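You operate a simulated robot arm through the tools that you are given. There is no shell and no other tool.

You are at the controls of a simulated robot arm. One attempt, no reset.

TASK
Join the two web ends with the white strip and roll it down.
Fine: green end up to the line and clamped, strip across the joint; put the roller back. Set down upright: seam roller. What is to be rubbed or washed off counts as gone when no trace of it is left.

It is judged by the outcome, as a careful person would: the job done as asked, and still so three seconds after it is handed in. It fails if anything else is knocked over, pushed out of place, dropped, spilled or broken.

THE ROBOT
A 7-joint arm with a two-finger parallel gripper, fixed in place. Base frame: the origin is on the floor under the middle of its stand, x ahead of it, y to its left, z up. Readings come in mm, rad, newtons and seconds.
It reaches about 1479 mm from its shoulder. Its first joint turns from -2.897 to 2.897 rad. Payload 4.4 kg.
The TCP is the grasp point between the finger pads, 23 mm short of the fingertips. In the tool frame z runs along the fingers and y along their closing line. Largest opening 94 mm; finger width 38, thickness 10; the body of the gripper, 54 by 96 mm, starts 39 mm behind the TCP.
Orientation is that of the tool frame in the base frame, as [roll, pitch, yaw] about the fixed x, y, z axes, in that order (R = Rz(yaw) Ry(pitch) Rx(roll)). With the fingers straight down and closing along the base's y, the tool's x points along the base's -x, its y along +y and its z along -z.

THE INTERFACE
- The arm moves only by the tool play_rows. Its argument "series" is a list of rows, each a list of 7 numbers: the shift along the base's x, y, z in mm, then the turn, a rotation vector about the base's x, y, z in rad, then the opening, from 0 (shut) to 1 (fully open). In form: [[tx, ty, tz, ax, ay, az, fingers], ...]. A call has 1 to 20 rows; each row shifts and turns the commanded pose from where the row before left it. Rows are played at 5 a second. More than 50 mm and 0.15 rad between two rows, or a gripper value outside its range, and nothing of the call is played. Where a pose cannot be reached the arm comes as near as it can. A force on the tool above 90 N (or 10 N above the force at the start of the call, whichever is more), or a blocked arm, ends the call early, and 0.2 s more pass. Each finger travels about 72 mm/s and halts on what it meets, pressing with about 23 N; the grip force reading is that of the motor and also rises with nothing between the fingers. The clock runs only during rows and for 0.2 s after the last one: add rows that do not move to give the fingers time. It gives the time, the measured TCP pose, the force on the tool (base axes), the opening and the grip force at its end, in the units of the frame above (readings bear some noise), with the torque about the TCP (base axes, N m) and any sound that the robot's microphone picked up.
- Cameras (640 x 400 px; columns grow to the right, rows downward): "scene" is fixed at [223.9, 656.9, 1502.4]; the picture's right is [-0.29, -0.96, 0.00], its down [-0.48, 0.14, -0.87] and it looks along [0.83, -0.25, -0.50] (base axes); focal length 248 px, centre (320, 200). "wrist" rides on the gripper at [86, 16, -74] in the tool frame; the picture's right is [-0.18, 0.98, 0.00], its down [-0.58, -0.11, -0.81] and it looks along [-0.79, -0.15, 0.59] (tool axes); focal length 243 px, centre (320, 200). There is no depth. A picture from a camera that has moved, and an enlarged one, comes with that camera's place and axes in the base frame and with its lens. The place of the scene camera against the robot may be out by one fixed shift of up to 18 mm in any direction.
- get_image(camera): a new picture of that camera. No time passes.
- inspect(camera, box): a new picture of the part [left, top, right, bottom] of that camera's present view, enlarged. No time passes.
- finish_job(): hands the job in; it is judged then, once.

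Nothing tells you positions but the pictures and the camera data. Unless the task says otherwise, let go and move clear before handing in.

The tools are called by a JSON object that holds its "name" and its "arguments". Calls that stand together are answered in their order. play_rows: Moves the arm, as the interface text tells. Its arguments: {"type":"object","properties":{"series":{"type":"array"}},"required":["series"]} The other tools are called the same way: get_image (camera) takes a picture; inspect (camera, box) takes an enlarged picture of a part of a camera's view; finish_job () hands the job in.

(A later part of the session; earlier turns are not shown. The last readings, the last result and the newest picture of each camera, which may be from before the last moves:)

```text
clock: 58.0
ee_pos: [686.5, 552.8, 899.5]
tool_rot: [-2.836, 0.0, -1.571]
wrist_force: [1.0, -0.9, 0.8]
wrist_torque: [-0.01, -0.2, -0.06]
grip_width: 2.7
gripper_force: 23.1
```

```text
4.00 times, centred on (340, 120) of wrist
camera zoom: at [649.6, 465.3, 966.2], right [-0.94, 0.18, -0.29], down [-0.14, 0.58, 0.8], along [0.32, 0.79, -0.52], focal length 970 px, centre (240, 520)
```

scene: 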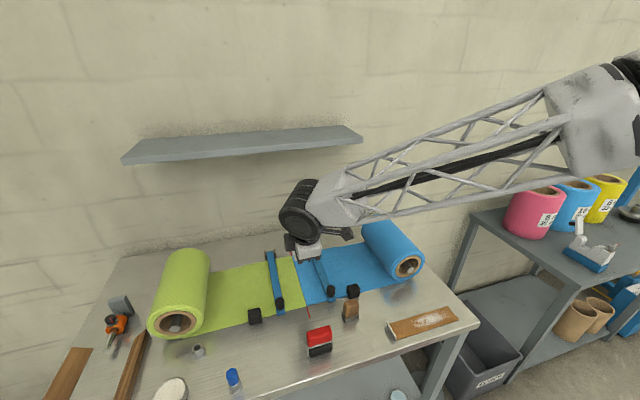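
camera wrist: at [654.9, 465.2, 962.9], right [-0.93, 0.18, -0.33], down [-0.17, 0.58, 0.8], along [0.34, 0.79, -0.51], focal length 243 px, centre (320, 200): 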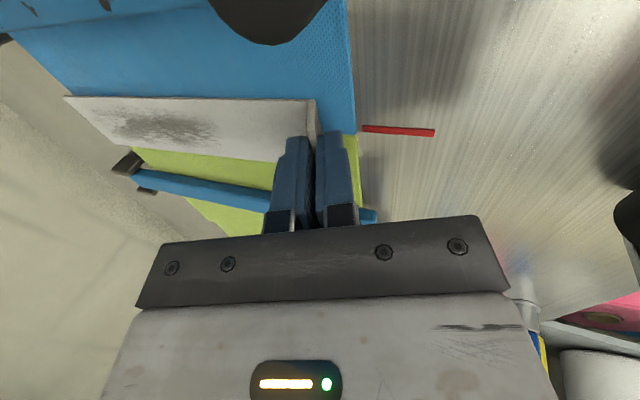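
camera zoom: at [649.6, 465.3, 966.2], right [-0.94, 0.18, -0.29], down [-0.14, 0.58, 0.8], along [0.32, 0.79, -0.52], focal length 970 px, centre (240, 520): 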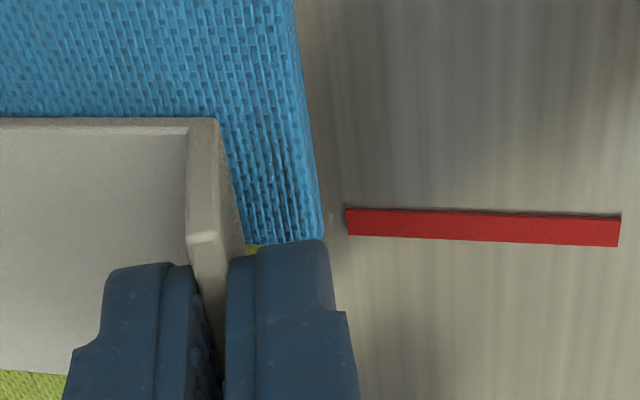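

The strip is nearly flat and square. I'll trim −3 mm in x and −2 mm in y, then lower until it touches.

{"name": "play_rows", "arguments": {"series": [[-3, -2, 0, 0, 0, 0, 0], [0, 0, -2, 0, 0, 0, 0], [0, 0, -1.5, 0, 0, 0, 0], [0, 0, 0, 0, 0, 0, 0]]}}

{"name": "inspect", "arguments": {"camera": "wrist", "box": [50, 70, 210, 170]}}

{"name": "inspect", "arguments": {"camera": "wrist", "box": [260, 70, 420, 170]}}

```text
clock: 59.0
ee_pos: [683.9, 550.0, 897.7]
tool_rot: [-2.834, 0.002, -1.57]
wrist_force: [-5.8, 5.7, 21.8]
wrist_torque: [0.16, -0.18, 0.4]
grip_width: 2.8
gripper_force: 22.9
```

```text
4.00 times, centred on (130, 120) of wrist
camera zoom: at [647.1, 463.2, 964.2], right [-0.94, 0.18, -0.3], down [-0.14, 0.58, 0.8], along [0.32, 0.79, -0.52], focal length 970 px, centre (1080, 520)
```

zoom: 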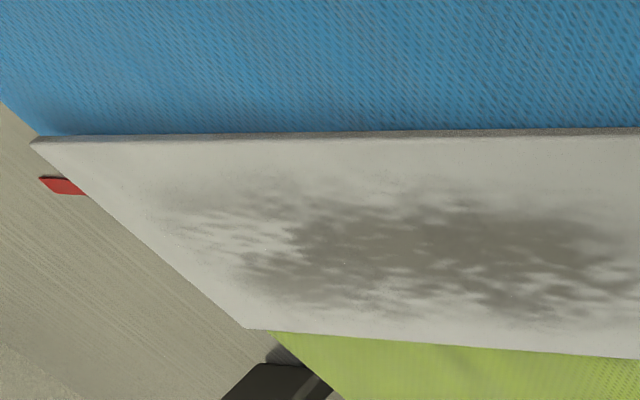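

```text
4.00 times, centred on (340, 120) of wrist
camera zoom: at [647.1, 463.2, 964.2], right [-0.94, 0.18, -0.3], down [-0.14, 0.58, 0.8], along [0.32, 0.79, -0.52], focal length 970 px, centre (240, 520)
```

zoom: 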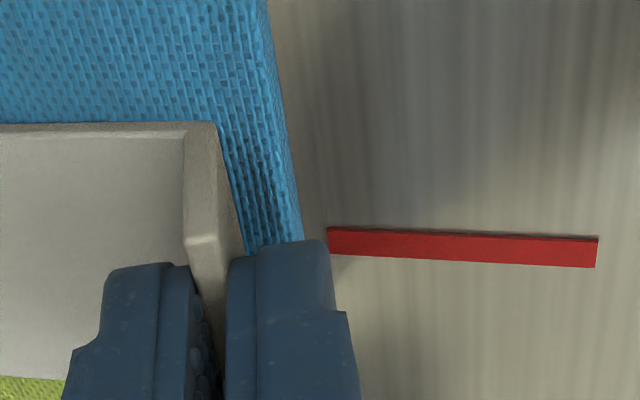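

On contact the strip yawed slightly in the grip, its far end about 3–5 mm toward +y. I'll lift a touch, correct the yaw by about 1°, and set down more gently.

{"name": "play_rows", "arguments": {"series": [[0, 0, 4, 0, 0, 0, 0], [0, -1, 0, 0, 0, -0.02, 0], [0, 0, -2, 0, 0, 0, 0], [0, 0, 0, 0, 0, 0, 0]]}}

{"name": "inspect", "arguments": {"camera": "wrist", "box": [50, 70, 210, 170]}}

{"name": "inspect", "arguments": {"camera": "wrist", "box": [260, 70, 420, 170]}}

```text
clock: 60.0
ee_pos: [683.3, 550.0, 898.7]
tool_rot: [-2.836, 0.0, -1.59]
wrist_force: [-6.9, 1.6, 7.3]
wrist_torque: [0.06, -0.08, 0.43]
grip_width: 2.4
gripper_force: 23.3
```

```text
4.00 times, centred on (130, 120) of wrist
camera zoom: at [645.0, 463.3, 964.6], right [-0.93, 0.2, -0.3], down [-0.13, 0.58, 0.8], along [0.33, 0.79, -0.52], focal length 970 px, centre (1080, 520)
```

zoom: 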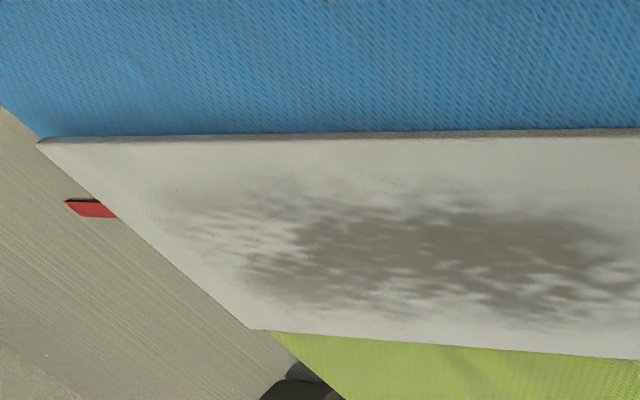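

```text
4.00 times, centred on (340, 120) of wrist
camera zoom: at [645.0, 463.3, 964.6], right [-0.93, 0.2, -0.3], down [-0.13, 0.58, 0.8], along [0.33, 0.79, -0.52], focal length 970 px, centre (240, 520)
```

zoom: 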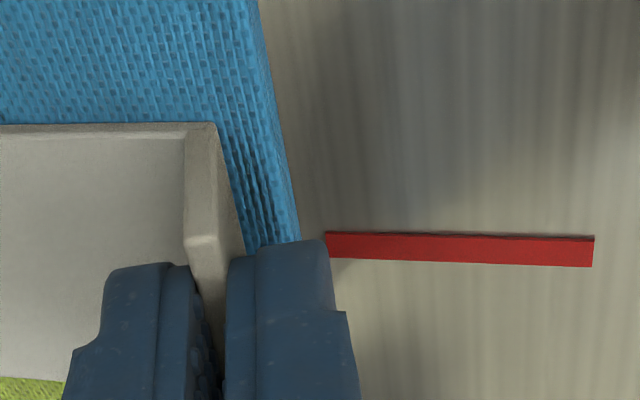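

Alignment is now within about 1 mm of the joint at both ends. I'll open the fingers slightly to release the tab and check how the strip settles.

{"name": "play_rows", "arguments": {"series": [[0, 0, -0.5, 0, 0, 0, 0.0], [0, 0, 0, 0, 0, 0, 0.05], [0, 0, 0, 0, 0, 0, 0.1], [0, 0, 0, 0, 0, 0, 0.14], [0, 0, 0, 0, 0, 0, 0.14], [0, 0, 0, 0, 0, 0, 0.14]]}}

{"name": "get_image", "arguments": {"camera": "wrist"}}

{"name": "inspect", "arguments": {"camera": "wrist", "box": [50, 70, 210, 170]}}

{"name": "inspect", "arguments": {"camera": "wrist", "box": [260, 70, 420, 170]}}

```text
clock: 61.4
ee_pos: [684.6, 549.3, 896.8]
tool_rot: [-2.837, 0.001, -1.59]
wrist_force: [-0.5, -1.2, 0.0]
wrist_torque: [0.0, 0.01, 0.02]
grip_width: 13.1
gripper_force: 0.1
```

```text
taken
camera wrist: at [645.4, 463.4, 964.1], right [-0.93, 0.2, -0.3], down [-0.13, 0.58, 0.8], along [0.33, 0.79, -0.52], focal length 243 px, centre (320, 200)
```

wrist: 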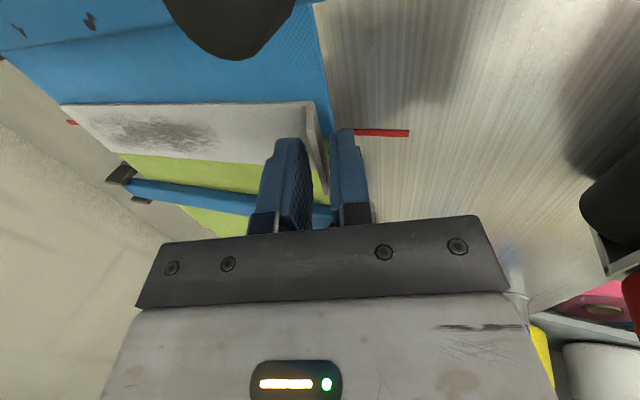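

```text
4.00 times, centred on (130, 120) of wrist
camera zoom: at [645.4, 463.4, 964.1], right [-0.93, 0.2, -0.3], down [-0.13, 0.58, 0.8], along [0.33, 0.79, -0.52], focal length 970 px, centre (1080, 520)
```

zoom: 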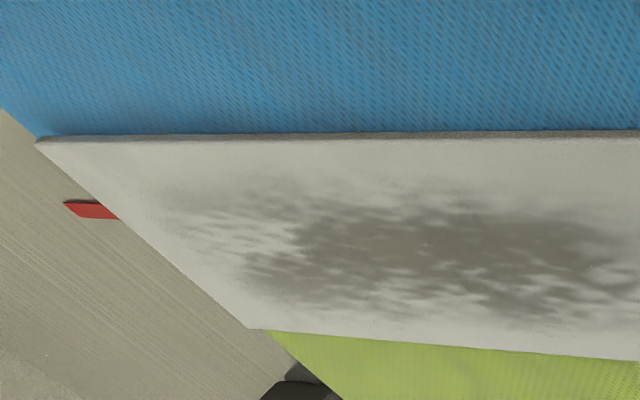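

```text
4.00 times, centred on (340, 120) of wrist
camera zoom: at [645.4, 463.4, 964.1], right [-0.93, 0.2, -0.3], down [-0.13, 0.58, 0.8], along [0.33, 0.79, -0.52], focal length 970 px, centre (240, 520)
```

zoom: 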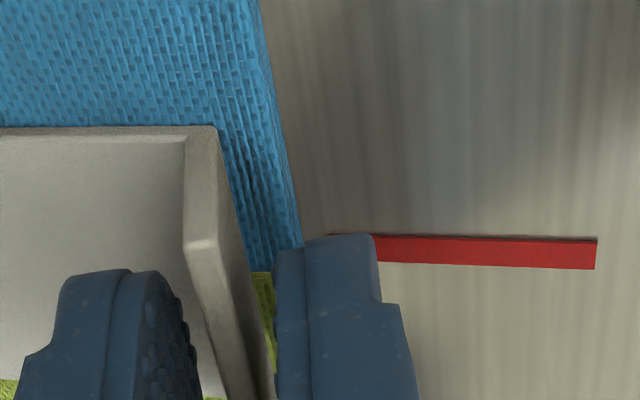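

The strip stayed in place. I'll back out along the tool axis, straighten the tool, and look at the joint from above.

{"name": "play_rows", "arguments": {"series": [[-6, 0, 19, 0, 0, 0, 0.14], [-9, 0, 28.6, 0, 0, 0, 0.14], [-12, 0, 38, 0, 0, 0, 0.3], [-12, 0, 38, 0, 0, 0, 0.6], [-5, 0, 40, 0, 0.1, 0.01, 0.6], [0, 0, 40, 0, 0.1, 0.01, 0.6], [0, 0, 20, 0, 0.105, 0, 0.6], [0, 0, 0, 0, 0, 0, 0.6]]}}

{"name": "get_image", "arguments": {"camera": "wrist"}}

{"name": "get_image", "arguments": {"camera": "scene"}}

{"name": "inspect", "arguments": {"camera": "scene", "box": [250, 235, 360, 325]}}

```text
clock: 63.2
ee_pos: [641.1, 550.2, 1122.3]
tool_rot: [3.141, 0.0, -1.571]
wrist_force: [0.2, -0.1, -0.3]
wrist_torque: [0.0, 0.0, -0.01]
grip_width: 56.1
gripper_force: 0.0
```

```text
taken
camera wrist: at [625.6, 462.9, 1196.1], right [-0.98, 0.18, 0.0], down [0.11, 0.58, 0.81], along [0.15, 0.79, -0.59], focal length 243 px, centre (320, 200)
```

wrist: 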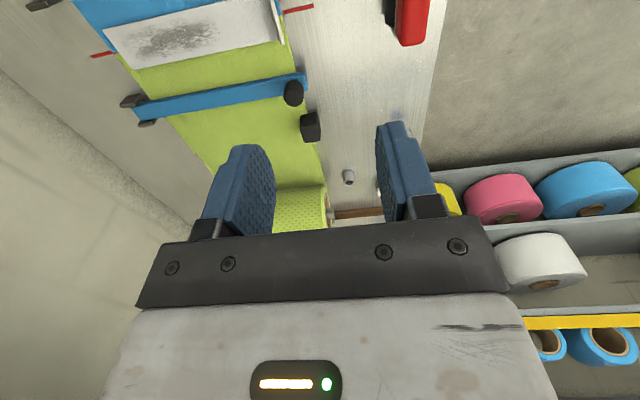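

```text
taken
```

scene: 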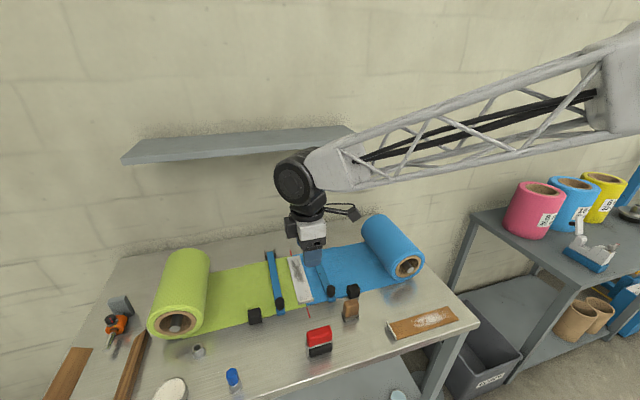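

```text
4.44 times, centred on (305, 280) of scene
camera zoom: at [223.9, 656.9, 1502.4], right [-0.29, -0.96, 0.0], down [-0.48, 0.14, -0.87], along [0.83, -0.25, -0.5], focal length 1104 px, centre (387, -156)
```

zoom: 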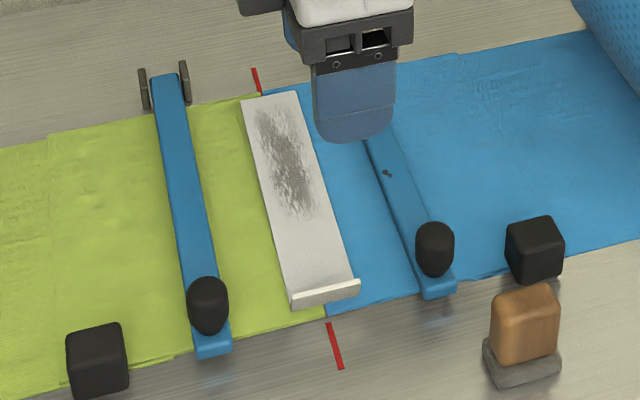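

The strip lies squarely over the joint with its tab at the near end. Next is the seam roller, so I'll move to a viewpoint that shows it clearly.

{"name": "play_rows", "arguments": {"series": [[-28, -23, -20, 0, 0, 0, 0.8], [-28, -23, -20, 0, 0, 0, 0.8], [-28, -23, -20, 0, 0, 0, 0.8], [0, 0, 0, 0, 0, 0, 0.8]]}}

{"name": "get_image", "arguments": {"camera": "wrist"}}

{"name": "inspect", "arguments": {"camera": "wrist", "box": [260, 60, 420, 160]}}

{"name": "inspect", "arguments": {"camera": "scene", "box": [280, 310, 360, 360]}}

```text
clock: 64.2
ee_pos: [554.1, 479.5, 1062.1]
tool_rot: [3.141, -0.001, -1.57]
wrist_force: [-0.4, -0.5, 0.2]
wrist_torque: [-0.01, -0.03, 0.01]
grip_width: 75.3
gripper_force: 0.0
```

```text
taken
camera wrist: at [539.1, 392.7, 1136.6], right [-0.98, 0.18, 0.0], down [0.11, 0.58, 0.81], along [0.15, 0.79, -0.59], focal length 243 px, centre (320, 200)
```

wrist: 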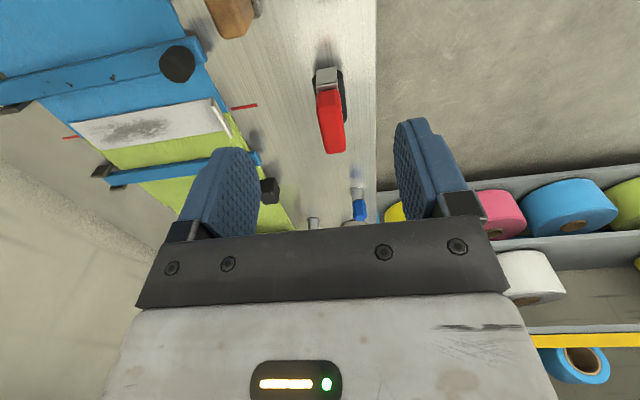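

```text
4.00 times, centred on (340, 110) of wrist
camera zoom: at [539.1, 392.7, 1136.6], right [-0.98, 0.18, 0.0], down [0.11, 0.58, 0.81], along [0.15, 0.79, -0.59], focal length 970 px, centre (240, 560)
```

zoom: 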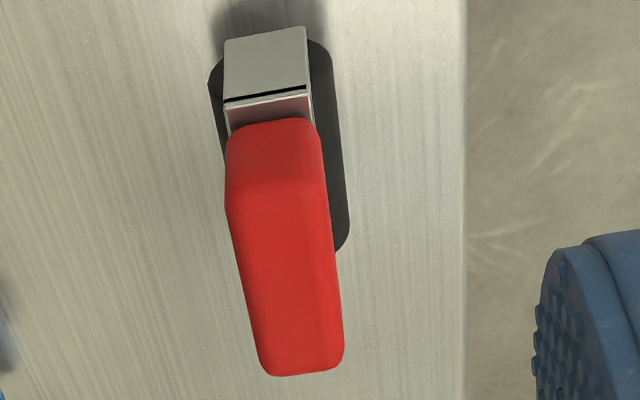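

```text
8.00 times, centred on (320, 335) of scene
camera zoom: at [223.9, 656.9, 1502.4], right [-0.29, -0.96, 0.0], down [-0.48, 0.14, -0.87], along [0.83, -0.25, -0.5], focal length 1987 px, centre (320, -880)
```

zoom: 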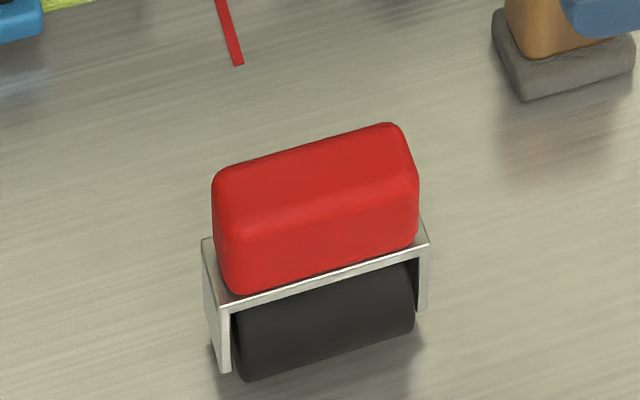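

The roller handle is about 23 mm thick in x, centred near (555.5, 551), with z from 903 to 933. The roller is about 34 mm in diameter with its axis along y. I'll position above it with the fingers straddling the handle in x.

{"name": "play_rows", "arguments": {"series": [[0, 24, -23, 0, 0, 0, 0.7], [0, 24, -23, 0, 0, 0, 0.7], [0, 22.8, -24, 0, 0, 0, 0.7], [0, 0, 0, 0, 0, 0, 0.7]]}}

{"name": "get_image", "arguments": {"camera": "wrist"}}

{"name": "inspect", "arguments": {"camera": "wrist", "box": [240, 40, 400, 140]}}

```text
clock: 65.2
ee_pos: [554.5, 549.9, 990.6]
tool_rot: [-3.141, -0.001, -1.57]
wrist_force: [0.6, -0.4, -0.4]
wrist_torque: [0.0, 0.05, -0.01]
grip_width: 65.5
gripper_force: 0.2
```

```text
taken
camera wrist: at [538.9, 463.1, 1065.2], right [-0.98, 0.18, 0.0], down [0.11, 0.58, 0.81], along [0.15, 0.79, -0.59], focal length 243 px, centre (320, 200)
```

wrist: 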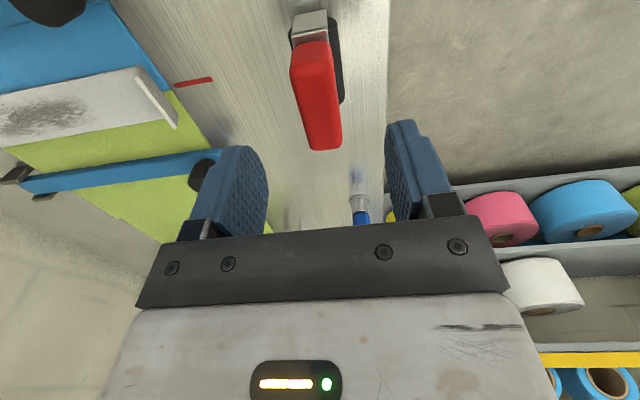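

```text
4.00 times, centred on (320, 90) of wrist
camera zoom: at [538.9, 463.1, 1065.2], right [-0.98, 0.18, 0.0], down [0.11, 0.58, 0.81], along [0.15, 0.79, -0.59], focal length 970 px, centre (320, 640)
```

zoom: 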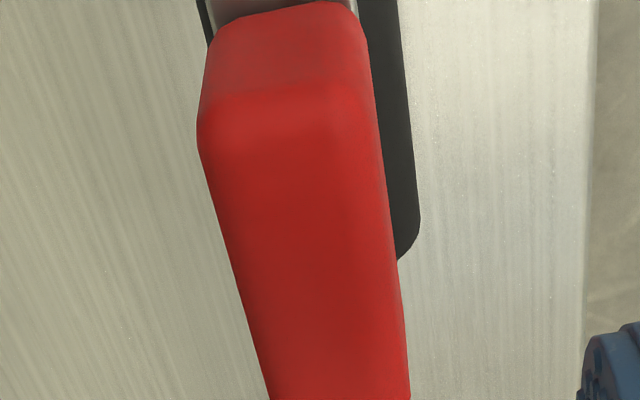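

The handle is centred on the tool axis. I'll descend straight over it and close the fingers.

{"name": "play_rows", "arguments": {"series": [[0, 0, -25, 0, 0, 0, 0.7], [0, 0, -25, 0, 0, 0, 0.7], [0, 0, -14, 0, 0, 0, 0.7], [0, 0, 0, 0, 0, 0, 0.7]]}}

{"name": "get_image", "arguments": {"camera": "wrist"}}

{"name": "inspect", "arguments": {"camera": "scene", "box": [270, 300, 370, 362]}}

```text
clock: 66.2
ee_pos: [554.7, 550.4, 927.4]
tool_rot: [3.141, 0.0, -1.571]
wrist_force: [-0.2, -0.2, -0.1]
wrist_torque: [-0.01, -0.06, 0.01]
grip_width: 65.6
gripper_force: 0.0
```

```text
taken
camera wrist: at [539.4, 463.6, 1001.8], right [-0.98, 0.18, 0.0], down [0.11, 0.58, 0.81], along [0.15, 0.79, -0.59], focal length 243 px, centre (320, 200)
```

wrist: 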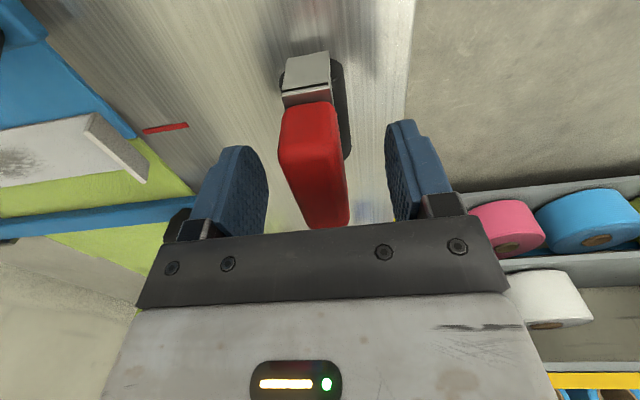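

```text
6.40 times, centred on (320, 331) of scene
camera zoom: at [223.9, 656.9, 1502.4], right [-0.29, -0.96, 0.0], down [-0.48, 0.14, -0.87], along [0.83, -0.25, -0.5], focal length 1590 px, centre (320, -638)
```

zoom: 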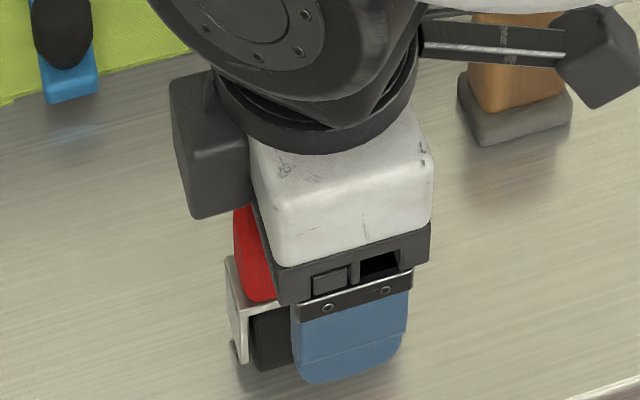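

The fingers straddle the handle cleanly. I'll close the grip now.

{"name": "play_rows", "arguments": {"series": [[0, 0, 0, 0, 0, 0, 0.4], [0, 0, 0, 0, 0, 0, 0.25], [0, 0, 0, 0, 0, 0, 0.15], [0, 0, 0, 0, 0, 0, 0.1], [0, 0, 0, 0, 0, 0, 0.1]]}}

{"name": "get_image", "arguments": {"camera": "wrist"}}

```text
clock: 67.4
ee_pos: [555.2, 551.1, 927.5]
tool_rot: [-3.14, -0.002, -1.571]
wrist_force: [-0.2, 0.7, 0.7]
wrist_torque: [0.06, 0.01, -0.01]
grip_width: 25.5
gripper_force: 22.9
```

```text
taken
camera wrist: at [539.3, 463.6, 1001.9], right [-0.98, 0.18, 0.0], down [0.11, 0.58, 0.81], along [0.15, 0.79, -0.59], focal length 243 px, centre (320, 200)
```

wrist: 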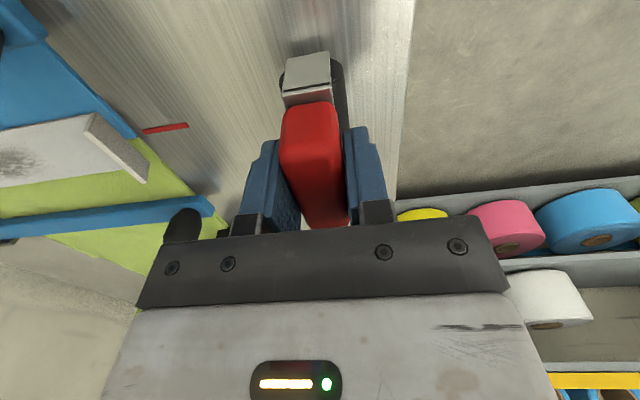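

The handle is held at 25.5 mm. I'll note this as the home pose, commanded (556.0, 551.0, 926.2), then lift the roller and carry it over the tab to above the strip.

{"name": "play_rows", "arguments": {"series": [[0, 0, 5, 0, 0, 0, 0.1], [0, 0, 15, 0, 0, 0, 0.1], [0, 0, 25, 0, 0, 0, 0.1], [0, 0, 25, 0, 0, 0, 0.1], [0, 0, 0, 0, 0, 0, 0.1]]}}

{"name": "inspect", "arguments": {"camera": "scene", "box": [250, 270, 370, 345]}}

{"name": "play_rows", "arguments": {"series": [[25, -0.2, 0, 0, 0, 0, 0.1], [30, -0.2, 0, 0, 0, 0, 0.1], [30, -0.2, 0, 0, 0, 0, 0.1], [30, -0.2, 0, 0, 0, 0, 0.1], [30, -0.2, 0, 0, 0, 0, 0.1], [29, 0, 0, 0, 0, 0, 0.1], [0, 0, -15, 0, 0, 0, 0.1], [0, 0, -15, 0, 0, 0, 0.1], [0, 0, -8, 0, 0, 0, 0.1], [0, 0, 0, 0, 0, 0, 0.1]]}}

{"name": "get_image", "arguments": {"camera": "wrist"}}

{"name": "inspect", "arguments": {"camera": "scene", "box": [240, 230, 360, 305]}}

```text
clock: 68.6
ee_pos: [555.1, 551.1, 995.7]
tool_rot: [-3.14, -0.003, -1.571]
wrist_force: [-0.7, -0.7, -2.5]
wrist_torque: [0.03, 0.0, -0.01]
grip_width: 25.8
gripper_force: 22.9
```

```text
5.33 times, centred on (310, 308) of scene
camera zoom: at [223.9, 656.9, 1502.4], right [-0.29, -0.96, 0.0], down [-0.48, 0.14, -0.87], along [0.83, -0.25, -0.5], focal length 1325 px, centre (373, -373)
```

zoom: 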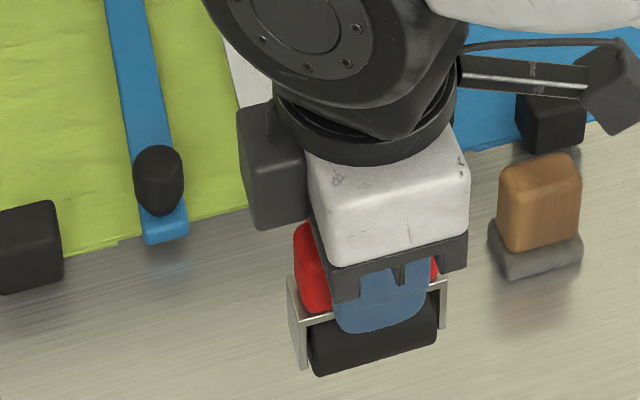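

```text
clock: 70.8
ee_pos: [728.4, 549.9, 958.6]
tool_rot: [3.141, -0.002, -1.571]
wrist_force: [0.4, -0.7, -3.1]
wrist_torque: [-0.02, -0.02, 0.03]
grip_width: 25.8
gripper_force: 23.2
```

```text
taken
camera wrist: at [713.8, 462.4, 1032.6], right [-0.98, 0.18, 0.0], down [0.11, 0.58, 0.81], along [0.15, 0.79, -0.59], focal length 243 px, centre (320, 200)
```

wrist: 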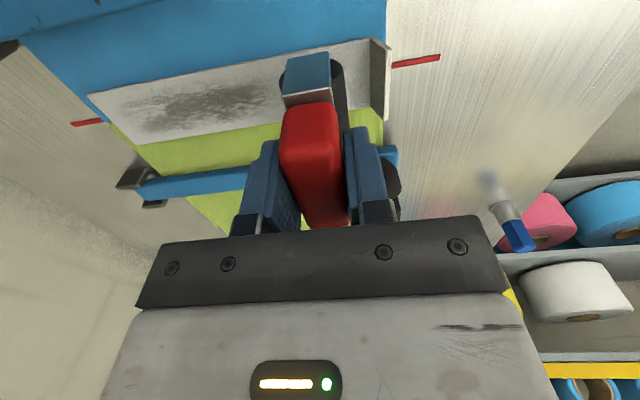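

```text
5.33 times, centred on (300, 268) of scene
camera zoom: at [223.9, 656.9, 1502.4], right [-0.29, -0.96, 0.0], down [-0.48, 0.14, -0.87], along [0.83, -0.25, -0.5], focal length 1325 px, centre (427, -160)
```

zoom: 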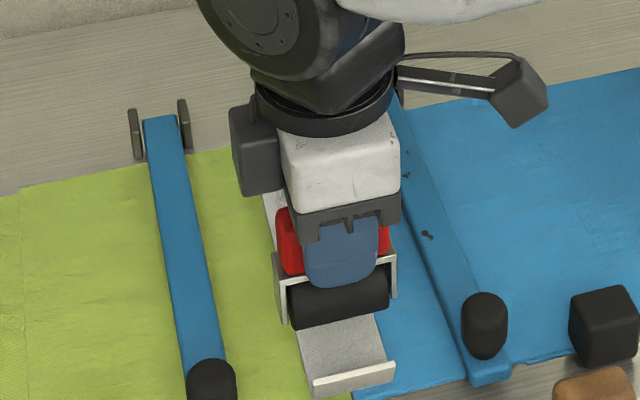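

The roller hangs squarely above the strip, just past the tab. I'll lower it to contact in small steps.

{"name": "play_rows", "arguments": {"series": [[0, 0, -10, 0, 0, 0, 0.1], [0, 0, -8, 0, 0, 0, 0.1], [0, 0, -4, 0, 0, 0, 0.1], [0, 0, 0, 0, 0, 0, 0.1]]}}

```text
clock: 71.8
ee_pos: [729.3, 550.5, 938.1]
tool_rot: [3.141, -0.001, -1.572]
wrist_force: [-0.1, -0.2, 4.4]
wrist_torque: [-0.05, -0.11, -0.03]
grip_width: 25.7
gripper_force: 22.9
```

Contact is made. I'll press slightly more to get firm but moderate pressure.

{"name": "play_rows", "arguments": {"series": [[0, 0, -1.2, 0, 0, 0, 0.1], [0, 0, 0, 0, 0, 0, 0.1]]}}

{"name": "inspect", "arguments": {"camera": "scene", "box": [240, 230, 360, 305]}}

{"name": "inspect", "arguments": {"camera": "wrist", "box": [220, 20, 460, 170]}}

```text
clock: 72.4
ee_pos: [731.0, 549.9, 936.2]
tool_rot: [-3.139, 0.001, -1.571]
wrist_force: [1.0, -0.3, 15.1]
wrist_torque: [-0.02, -0.03, 0.01]
grip_width: 25.7
gripper_force: 22.9
```

```text
5.33 times, centred on (300, 268) of scene
camera zoom: at [223.9, 656.9, 1502.4], right [-0.29, -0.96, 0.0], down [-0.48, 0.14, -0.87], along [0.83, -0.25, -0.5], focal length 1325 px, centre (427, -160)
```

zoom: 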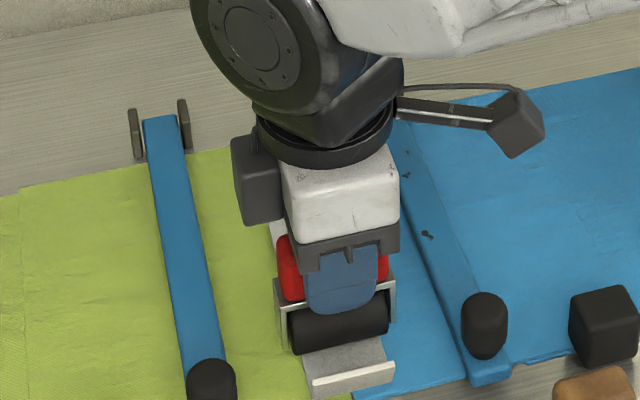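

```text
2.67 times, centred on (340, 95) of wrist
camera zoom: at [714.2, 462.9, 1011.7], right [-0.98, 0.18, 0.0], down [0.11, 0.58, 0.81], along [0.15, 0.79, -0.59], focal length 647 px, centre (267, 480)
```

zoom: 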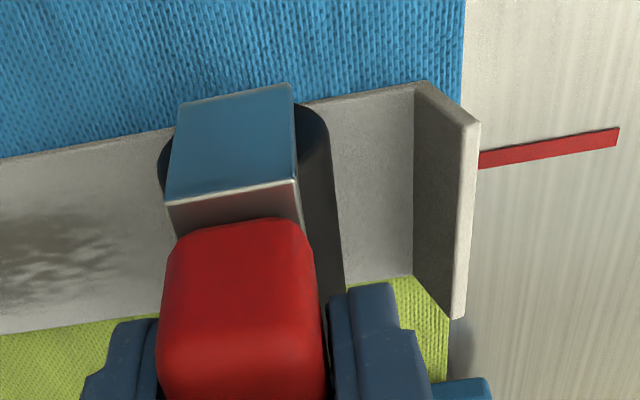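

Contact pressure is about 17 N. I'll roll back toward the tab base first and then start forward along the strip.

{"name": "play_rows", "arguments": {"series": [[-4, 0, 0, 0, 0, 0, 0.1], [-4, 0, 0, 0, 0, 0, 0.1], [-4, 0, 0, 0, 0, 0, 0.1], [-3, 0, 0, 0, 0, 0, 0.1], [0, 0, 0, 0, 0, 0, 0.1]]}}

{"name": "inspect", "arguments": {"camera": "wrist", "box": [220, 20, 460, 170]}}

```text
clock: 73.6
ee_pos: [714.4, 549.7, 935.9]
tool_rot: [3.141, -0.001, -1.569]
wrist_force: [8.3, -0.7, 31.2]
wrist_torque: [0.0, -0.17, -0.03]
grip_width: 25.8
gripper_force: 22.9
```

```text
2.67 times, centred on (340, 95) of wrist
camera zoom: at [698.8, 463.1, 1011.1], right [-0.98, 0.18, 0.0], down [0.11, 0.58, 0.81], along [0.15, 0.79, -0.59], focal length 647 px, centre (267, 480)
```

zoom: 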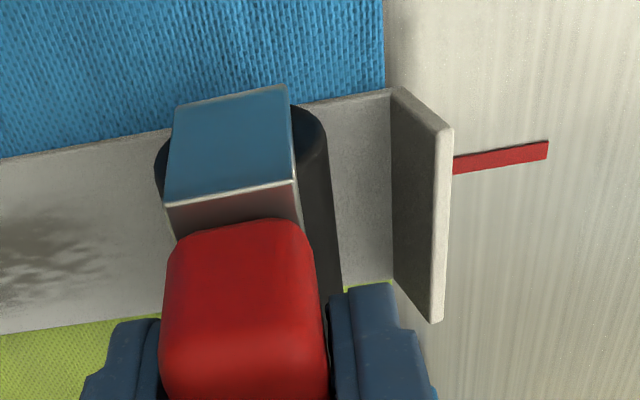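

The strip slid about 9 mm in −x with the roller, so there is drag, possibly from pressing too hard (31 N). I'll ease the pressure and test a small slow forward roll to see whether the roller turns freely.

{"name": "play_rows", "arguments": {"series": [[0, 0, 1.5, 0, 0, 0, 0.1], [0, 0, 0, 0, 0, 0, 0.1]]}}

{"name": "inspect", "arguments": {"camera": "wrist", "box": [220, 20, 460, 170]}}

{"name": "play_rows", "arguments": {"series": [[2, 0, 0, 0, 0, 0, 0.1], [2, 0, 0, 0, 0, 0, 0.1], [2, 0, 0, 0, 0, 0, 0.1], [2, 0, 0, 0, 0, 0, 0.1], [0, 0, 0, 0, 0, 0, 0.1]]}}

{"name": "inspect", "arguments": {"camera": "wrist", "box": [220, 20, 460, 170]}}

```text
clock: 74.2
ee_pos: [714.0, 549.5, 936.3]
tool_rot: [3.138, 0.0, -1.571]
wrist_force: [-1.5, 3.0, 19.9]
wrist_torque: [0.23, 0.29, 0.01]
grip_width: 25.7
gripper_force: 23.1
```

```text
2.67 times, centred on (340, 95) of wrist
camera zoom: at [698.9, 462.5, 1011.2], right [-0.98, 0.18, 0.0], down [0.11, 0.58, 0.8], along [0.15, 0.79, -0.59], focal length 647 px, centre (267, 480)
```

zoom: 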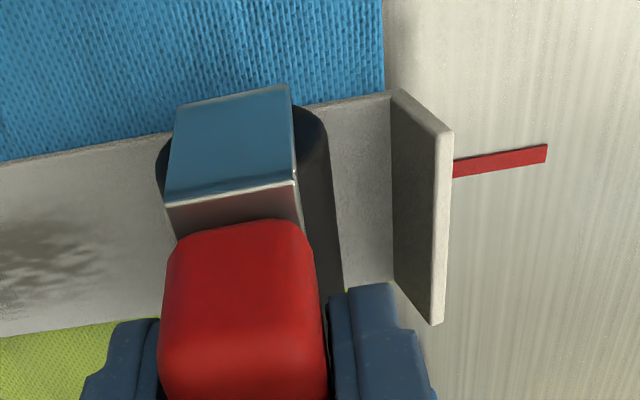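

```text
clock: 75.4
ee_pos: [724.1, 550.3, 936.7]
tool_rot: [-3.142, 0.0, -1.569]
wrist_force: [0.5, 0.2, -2.1]
wrist_torque: [0.0, 0.01, -0.04]
grip_width: 25.6
gripper_force: 23.5
```

```text
2.67 times, centred on (340, 95) of wrist
camera zoom: at [707.6, 463.1, 1012.1], right [-0.98, 0.18, 0.0], down [0.11, 0.58, 0.81], along [0.15, 0.79, -0.59], focal length 647 px, centre (267, 480)
```

zoom: 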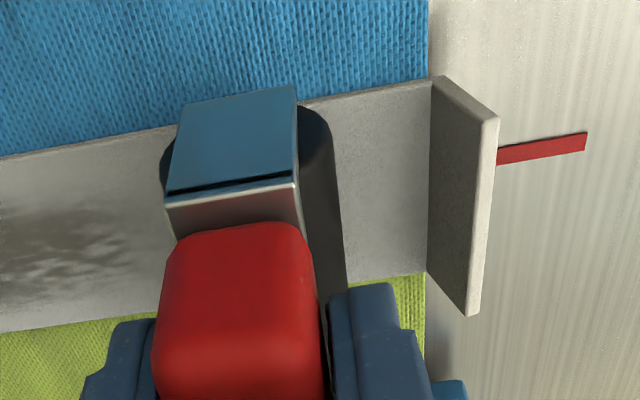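

With lighter contact the strip stayed put. I'll re-apply moderate pressure here and roll slowly in +x. If it drags, it only moves the strip back toward centre.

{"name": "play_rows", "arguments": {"series": [[0, 0, -1, 0, 0, 0, 0.1], [0, 0, 0, 0, 0, 0, 0.1]]}}

{"name": "play_rows", "arguments": {"series": [[2, 0, 0, 0, 0, 0, 0.1], [2, 0, 0, 0, 0, 0, 0.1], [2, 0, 0, 0, 0, 0, 0.1], [2, 0, 0, 0, 0, 0, 0.1], [2, 0, 0, 0, 0, 0, 0.1], [0, 0, 0, 0, 0, 0, 0.1]]}}

{"name": "inspect", "arguments": {"camera": "wrist", "box": [220, 20, 460, 170]}}

```text
clock: 76.0
ee_pos: [724.0, 549.7, 937.3]
tool_rot: [-3.141, -0.003, -1.571]
wrist_force: [0.5, -0.2, -1.0]
wrist_torque: [-0.01, -0.04, 0.04]
grip_width: 25.7
gripper_force: 22.8
```

```text
clock: 77.4
ee_pos: [734.1, 549.7, 936.9]
tool_rot: [3.141, -0.001, -1.57]
wrist_force: [0.4, 0.0, 2.5]
wrist_torque: [-0.05, -0.05, 0.04]
grip_width: 25.5
gripper_force: 23.3
```

```text
2.67 times, centred on (340, 95) of wrist
camera zoom: at [718.2, 463.7, 1011.2], right [-0.98, 0.18, 0.0], down [0.11, 0.58, 0.81], along [0.15, 0.79, -0.59], focal length 647 px, centre (267, 480)
```

zoom: 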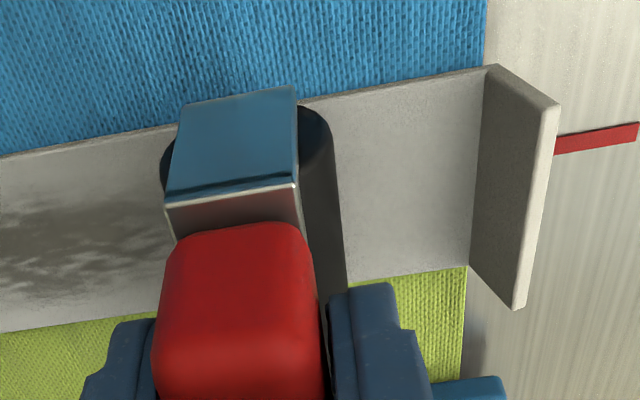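

At lighter pressure the strip doesn't move. The near part still needs rolling, so I'll lift the roller, set it down just past the tab base, and then roll forward only.

{"name": "play_rows", "arguments": {"series": [[0, 0, 12, 0, 0, 0, 0.1], [-16, 0, 0, 0, 0, 0, 0.1], [-17, 0, 0, 0, 0, 0, 0.1], [0, 0, -6, 0, 0, 0, 0.1], [0, 0, -4, 0, 0, 0, 0.1], [0, 0, 0, 0, 0, 0, 0.1]]}}

{"name": "inspect", "arguments": {"camera": "wrist", "box": [220, 20, 460, 170]}}

{"name": "inspect", "arguments": {"camera": "scene", "box": [240, 230, 360, 305]}}

```text
clock: 78.8
ee_pos: [700.3, 549.9, 938.7]
tool_rot: [-3.141, -0.003, -1.569]
wrist_force: [0.8, -0.5, -3.1]
wrist_torque: [-0.01, 0.0, 0.01]
grip_width: 25.5
gripper_force: 23.2
```

```text
2.67 times, centred on (340, 95) of wrist
camera zoom: at [685.0, 463.4, 1013.6], right [-0.98, 0.18, 0.0], down [0.11, 0.58, 0.81], along [0.15, 0.79, -0.59], focal length 647 px, centre (267, 480)
```

zoom: 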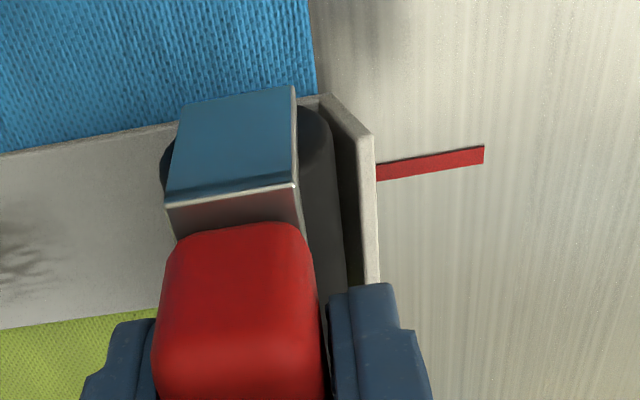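

```text
5.33 times, centred on (300, 268) of scene
camera zoom: at [223.9, 656.9, 1502.4], right [-0.29, -0.96, 0.0], down [-0.48, 0.14, -0.87], along [0.83, -0.25, -0.5], focal length 1325 px, centre (427, -160)
```

zoom: 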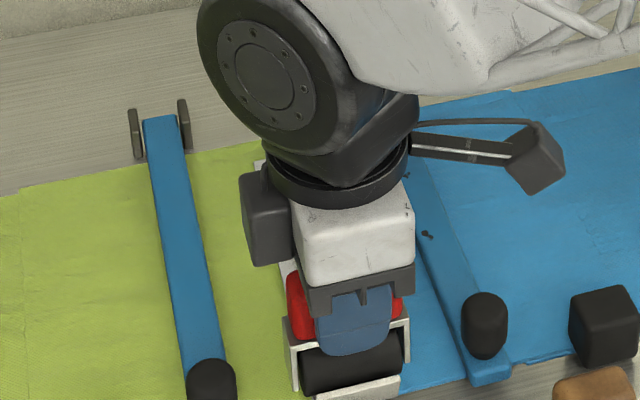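

The roller is just past the tab base without touching it. I'll lower to moderate pressure and check the force.

{"name": "play_rows", "arguments": {"series": [[0, 0, -1, 0, 0, 0, 0.1], [0, 0, -1, 0, 0, 0, 0.1], [0, 0, 0, 0, 0, 0, 0.1]]}}

```text
clock: 79.6
ee_pos: [700.2, 549.4, 938.3]
tool_rot: [3.141, -0.002, -1.57]
wrist_force: [-0.1, 0.6, -0.9]
wrist_torque: [0.02, -0.07, 0.0]
grip_width: 25.5
gripper_force: 23.1
```

{"name": "play_rows", "arguments": {"series": [[0, 0, -1.3, 0, 0, 0, 0.1], [0, 0, 0, 0, 0, 0, 0.1]]}}

```text
clock: 80.2
ee_pos: [699.9, 550.7, 937.3]
tool_rot: [3.141, -0.002, -1.572]
wrist_force: [-0.5, 0.0, 5.4]
wrist_torque: [0.04, -0.12, 0.01]
grip_width: 25.8
gripper_force: 23.6
```

{"name": "play_rows", "arguments": {"series": [[0, 0, -0.6, 0, 0, 0, 0.1], [2, 0, 0, 0, 0, 0, 0.1], [3, 0, 0, 0, 0, 0, 0.1], [3, 0, 0, 0, 0, 0, 0.1], [3, 0, 0, 0, 0, 0, 0.1], [3, 0, 0, 0, 0, 0, 0.1], [3, 0, 0, 0, 0, 0, 0.1], [3, 0, 0, 0, 0, 0, 0.1], [0, 0, 0, 0, 0, 0, 0.1]]}}

{"name": "inspect", "arguments": {"camera": "wrist", "box": [220, 20, 460, 170]}}

```text
clock: 82.2
ee_pos: [721.0, 549.9, 935.0]
tool_rot: [-3.139, -0.003, -1.57]
wrist_force: [-11.5, 4.7, 31.4]
wrist_torque: [0.23, 0.35, 0.02]
grip_width: 25.6
gripper_force: 23.0
```

```text
2.67 times, centred on (340, 95) of wrist
camera zoom: at [704.7, 462.9, 1009.3], right [-0.98, 0.18, 0.0], down [0.11, 0.58, 0.81], along [0.15, 0.79, -0.59], focal length 647 px, centre (267, 480)
```

zoom: 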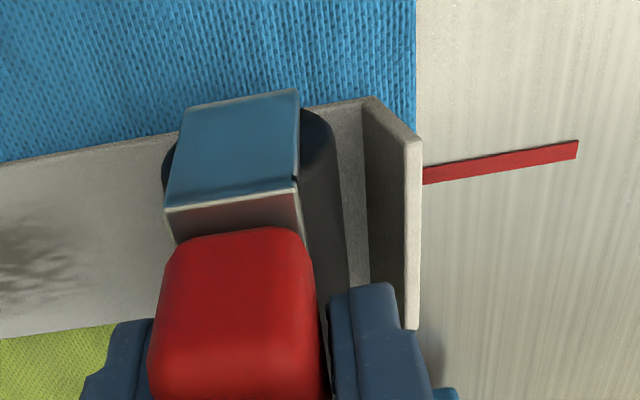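

Pressing built up to about 31 N over time and dragged the strip back +9 mm, to roughly its original centred place. The force creeps up slowly, so I'll ease to a lighter steady pressure and let it settle.

{"name": "play_rows", "arguments": {"series": [[0, 0, 1.2, 0, 0, 0, 0.1], [0, 0, 0, 0, 0, 0, 0.1], [0, 0, 0, 0, 0, 0, 0.1], [0, 0, 0, 0, 0, 0, 0.1], [0, 0, 0, 0, 0, 0, 0.1]]}}

{"name": "inspect", "arguments": {"camera": "scene", "box": [240, 230, 360, 305]}}

```text
clock: 83.4
ee_pos: [719.1, 550.1, 934.6]
tool_rot: [3.139, -0.002, -1.571]
wrist_force: [0.4, -1.0, 4.0]
wrist_torque: [-0.14, -0.09, -0.04]
grip_width: 25.8
gripper_force: 23.1
```

```text
5.33 times, centred on (300, 268) of scene
camera zoom: at [223.9, 656.9, 1502.4], right [-0.29, -0.96, 0.0], down [-0.48, 0.14, -0.87], along [0.83, -0.25, -0.5], focal length 1325 px, centre (427, -160)
```

zoom: 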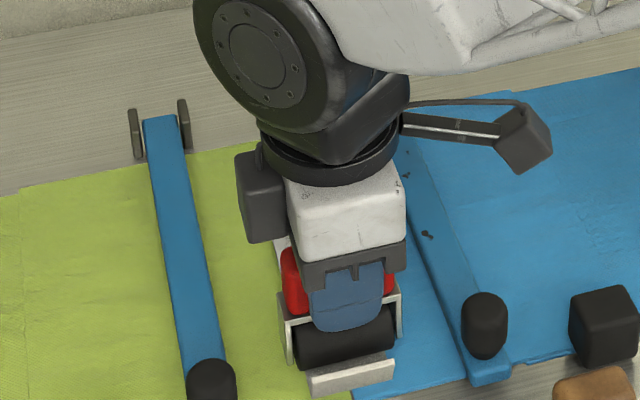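

Pressure is now about 7 N and steady, with the strip back at its original place. I'll roll forward in short stretches while monitoring.

{"name": "play_rows", "arguments": {"series": [[3, 0, 0, 0, 0, 0, 0.1], [3, 0, 0, 0, 0, 0, 0.1], [3, 0, 0, 0, 0, 0, 0.1], [3, 0, 0, 0, 0, 0, 0.1], [3, 0, 0, 0, 0, 0, 0.1], [3, 0, 0, 0, 0, 0, 0.1], [3, 0, 0, 0, 0, 0, 0.1], [3, 0, 0, 0, 0, 0, 0.1]]}}

{"name": "inspect", "arguments": {"camera": "wrist", "box": [220, 20, 460, 170]}}

```text
clock: 85.2
ee_pos: [744.3, 549.2, 935.5]
tool_rot: [-3.141, -0.002, -1.571]
wrist_force: [-0.3, -0.2, -1.7]
wrist_torque: [0.04, 0.07, -0.03]
grip_width: 25.5
gripper_force: 22.8
```

```text
2.67 times, centred on (340, 95) of wrist
camera zoom: at [729.0, 462.8, 1010.0], right [-0.98, 0.18, 0.0], down [0.11, 0.58, 0.81], along [0.15, 0.79, -0.59], focal length 647 px, centre (267, 480)
```

zoom: 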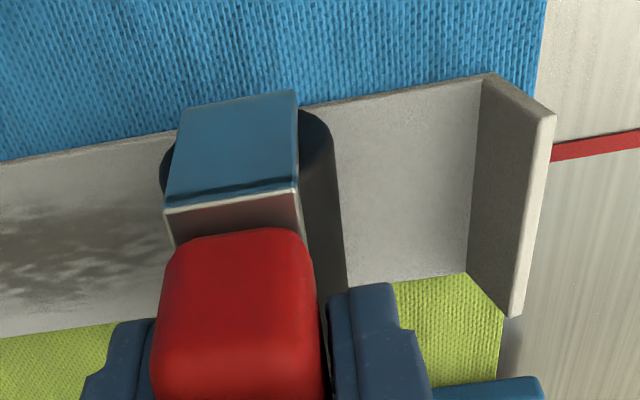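

The contact got very light here, but the strip hasn't moved. I'll press about 1 mm more and continue.

{"name": "play_rows", "arguments": {"series": [[0, 0, -0.9, 0, 0, 0, 0.1], [0, 0, 0, 0, 0, 0, 0.1], [0, 0, 0, 0, 0, 0, 0.1]]}}

{"name": "play_rows", "arguments": {"series": [[3, 0, 0, 0, 0, 0, 0.1], [3, 0, 0, 0, 0, 0, 0.1], [3, 0, 0, 0, 0, 0, 0.1], [3, 0, 0, 0, 0, 0, 0.1]]}}

{"name": "inspect", "arguments": {"camera": "wrist", "box": [220, 20, 460, 170]}}

```text
clock: 86.0
ee_pos: [744.4, 549.2, 935.9]
tool_rot: [3.141, -0.001, -1.573]
wrist_force: [0.1, 0.7, 5.8]
wrist_torque: [0.0, -0.14, 0.01]
grip_width: 26.0
gripper_force: 23.4
```

```text
clock: 87.0
ee_pos: [757.1, 550.4, 934.3]
tool_rot: [-3.139, -0.001, -1.572]
wrist_force: [-8.2, 1.1, 14.7]
wrist_torque: [0.0, 0.35, -0.02]
grip_width: 25.5
gripper_force: 23.4
```

```text
2.67 times, centred on (340, 95) of wrist
camera zoom: at [741.0, 463.4, 1009.3], right [-0.98, 0.18, 0.0], down [0.11, 0.58, 0.81], along [0.15, 0.79, -0.59], focal length 647 px, centre (267, 480)
```

zoom: 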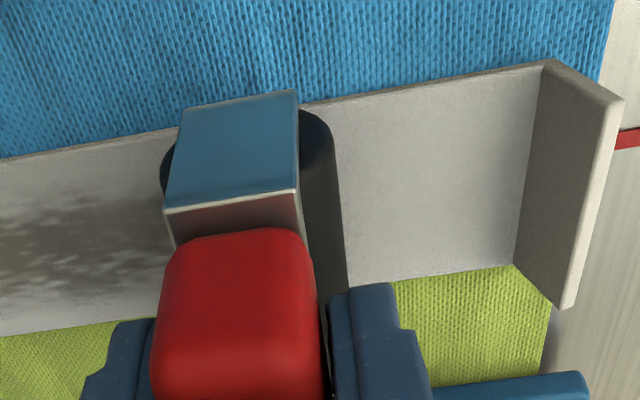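

The roller advanced 12 mm at about 17 N with the strip essentially unmoved. I'll ease slightly and continue forward.

{"name": "play_rows", "arguments": {"series": [[3, 0, 0.4, 0, 0, 0, 0.1], [3, 0, 0, 0, 0, 0, 0.1], [3, 0, 0, 0, 0, 0, 0.1], [3, 0, 0, 0, 0, 0, 0.1], [3, 0, 0, 0, 0, 0, 0.1], [3, 0, 0, 0, 0, 0, 0.1]]}}

{"name": "inspect", "arguments": {"camera": "wrist", "box": [220, 20, 460, 170]}}

{"name": "inspect", "arguments": {"camera": "scene", "box": [240, 230, 360, 305]}}

```text
clock: 88.4
ee_pos: [774.5, 550.1, 935.3]
tool_rot: [3.141, -0.001, -1.57]
wrist_force: [-3.9, 0.1, 5.9]
wrist_torque: [-0.04, 0.1, 0.0]
grip_width: 25.7
gripper_force: 23.1
```

```text
2.67 times, centred on (340, 95) of wrist
camera zoom: at [758.9, 462.8, 1009.6], right [-0.98, 0.18, 0.0], down [0.11, 0.58, 0.81], along [0.15, 0.79, -0.59], focal length 647 px, centre (267, 480)
```

zoom: 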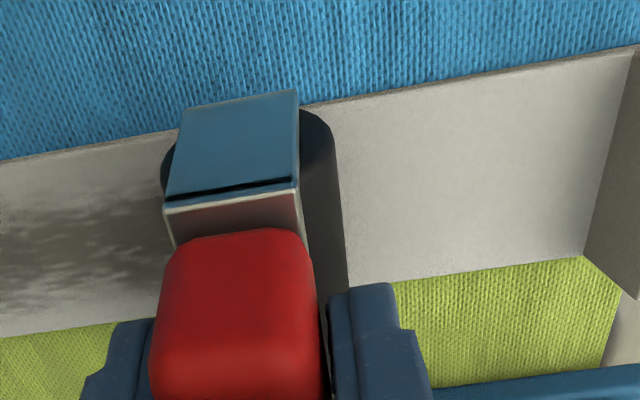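

```text
5.33 times, centred on (300, 268) of scene
camera zoom: at [223.9, 656.9, 1502.4], right [-0.29, -0.96, 0.0], down [-0.48, 0.14, -0.87], along [0.83, -0.25, -0.5], focal length 1325 px, centre (427, -160)
```

zoom: 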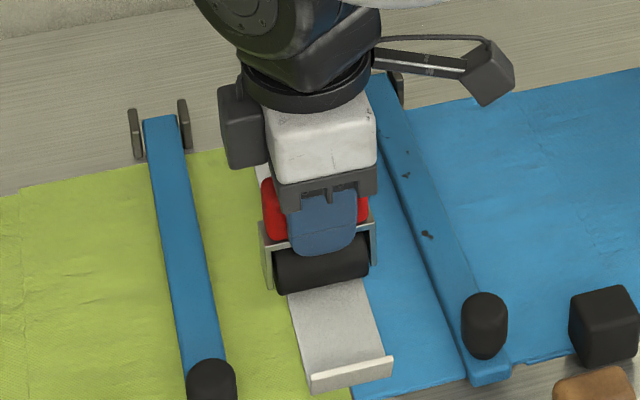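

The strip is holding its position at about 8 N. I'll continue forward at this pressure.

{"name": "play_rows", "arguments": {"series": [[3, 0, -0.2, 0, 0, 0, 0.1], [3, 0, 0, 0, 0, 0, 0.1], [3, 0, 0, 0, 0, 0, 0.1], [3, 0, 0, 0, 0, 0, 0.1], [3, 0, 0, 0, 0, 0, 0.1], [3, 0, 0, 0, 0, 0, 0.1], [3, 0, 0, 0, 0, 0, 0.1], [3, 0, 0, 0, 0, 0, 0.1]]}}

{"name": "inspect", "arguments": {"camera": "scene", "box": [240, 230, 360, 305]}}

```text
clock: 90.2
ee_pos: [797.8, 552.0, 935.6]
tool_rot: [3.14, -0.003, -1.571]
wrist_force: [-1.8, 0.6, 1.4]
wrist_torque: [-0.02, 0.08, 0.0]
grip_width: 25.6
gripper_force: 23.0
```

```text
5.33 times, centred on (300, 268) of scene
camera zoom: at [223.9, 656.9, 1502.4], right [-0.29, -0.96, 0.0], down [-0.48, 0.14, -0.87], along [0.83, -0.25, -0.5], focal length 1325 px, centre (427, -160)
```

zoom: 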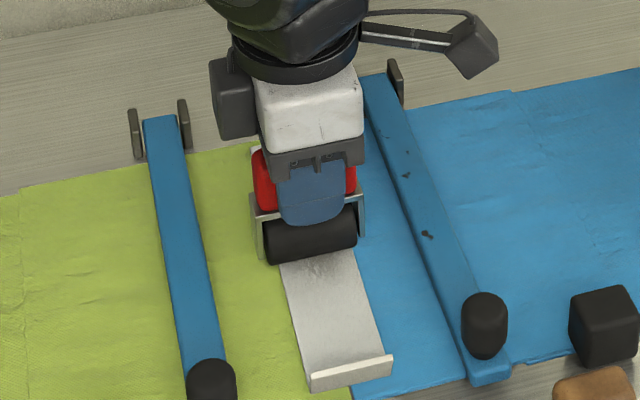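

{"name": "play_rows", "arguments": {"series": [[0, 0, -0.6, 0, 0, 0, 0.1], [3, 0, 0, 0, 0, 0, 0.1], [3, 0, 0, 0, 0, 0, 0.1], [3, 0, 0, 0, 0, 0, 0.1], [3, 0, 0, 0, 0, 0, 0.1], [3, 0, 0, 0, 0, 0, 0.1], [3, 0, 0, 0, 0, 0, 0.1], [3, 0, 0, 0, 0, 0, 0.1]]}}

{"name": "inspect", "arguments": {"camera": "scene", "box": [240, 230, 360, 305]}}

```text
clock: 92.0
ee_pos: [819.1, 549.4, 934.5]
tool_rot: [-3.141, -0.001, -1.571]
wrist_force: [-2.4, 0.2, 4.3]
wrist_torque: [0.04, 0.09, 0.02]
grip_width: 25.6
gripper_force: 23.2
```

```text
5.33 times, centred on (300, 268) of scene
camera zoom: at [223.9, 656.9, 1502.4], right [-0.29, -0.96, 0.0], down [-0.48, 0.14, -0.87], along [0.83, -0.25, -0.5], focal length 1325 px, centre (427, -160)
```

zoom: 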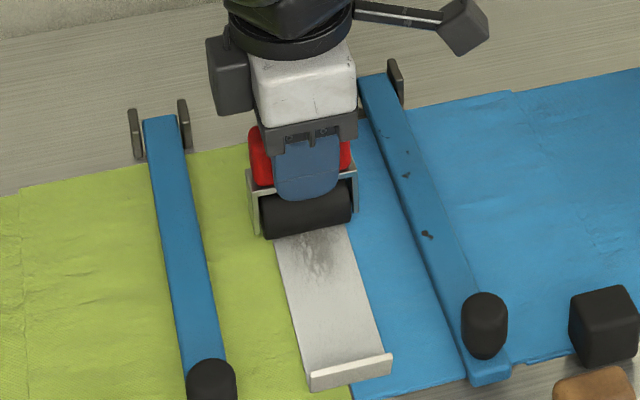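

The strip is staying put and the roller is tracking it well. I'll continue toward the far end with a touch more pressure.

{"name": "play_rows", "arguments": {"series": [[3, 0, -0.4, 0, 0, 0, 0.1], [3, 0, 0, 0, 0, 0, 0.1], [3, 0, 0, 0, 0, 0, 0.1], [3, 0, 0, 0, 0, 0, 0.1], [3, 0, 0, 0, 0, 0, 0.1], [3, 0, 0, 0, 0, 0, 0.1], [3, 0, 0, 0, 0, 0, 0.1], [3, 0, 0, 0, 0, 0, 0.1]]}}

{"name": "inspect", "arguments": {"camera": "scene", "box": [240, 220, 360, 295]}}

```text
clock: 93.8
ee_pos: [844.2, 548.9, 935.1]
tool_rot: [-3.141, -0.003, -1.572]
wrist_force: [-3.8, 2.6, 10.0]
wrist_torque: [0.13, 0.16, -0.01]
grip_width: 25.7
gripper_force: 22.6
```

```text
5.33 times, centred on (300, 258) of scene
camera zoom: at [223.9, 656.9, 1502.4], right [-0.29, -0.96, 0.0], down [-0.48, 0.14, -0.87], along [0.83, -0.25, -0.5], focal length 1325 px, centre (427, -107)
```

zoom: 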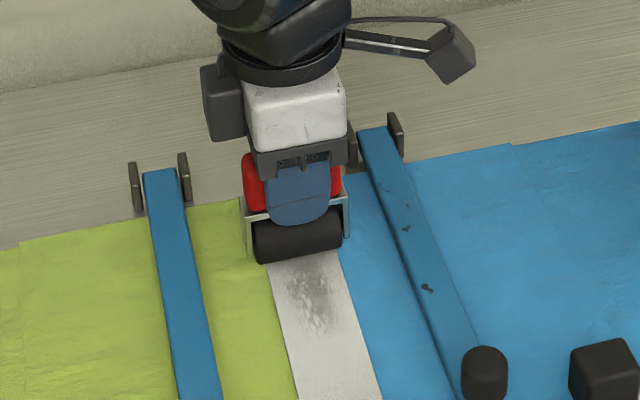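

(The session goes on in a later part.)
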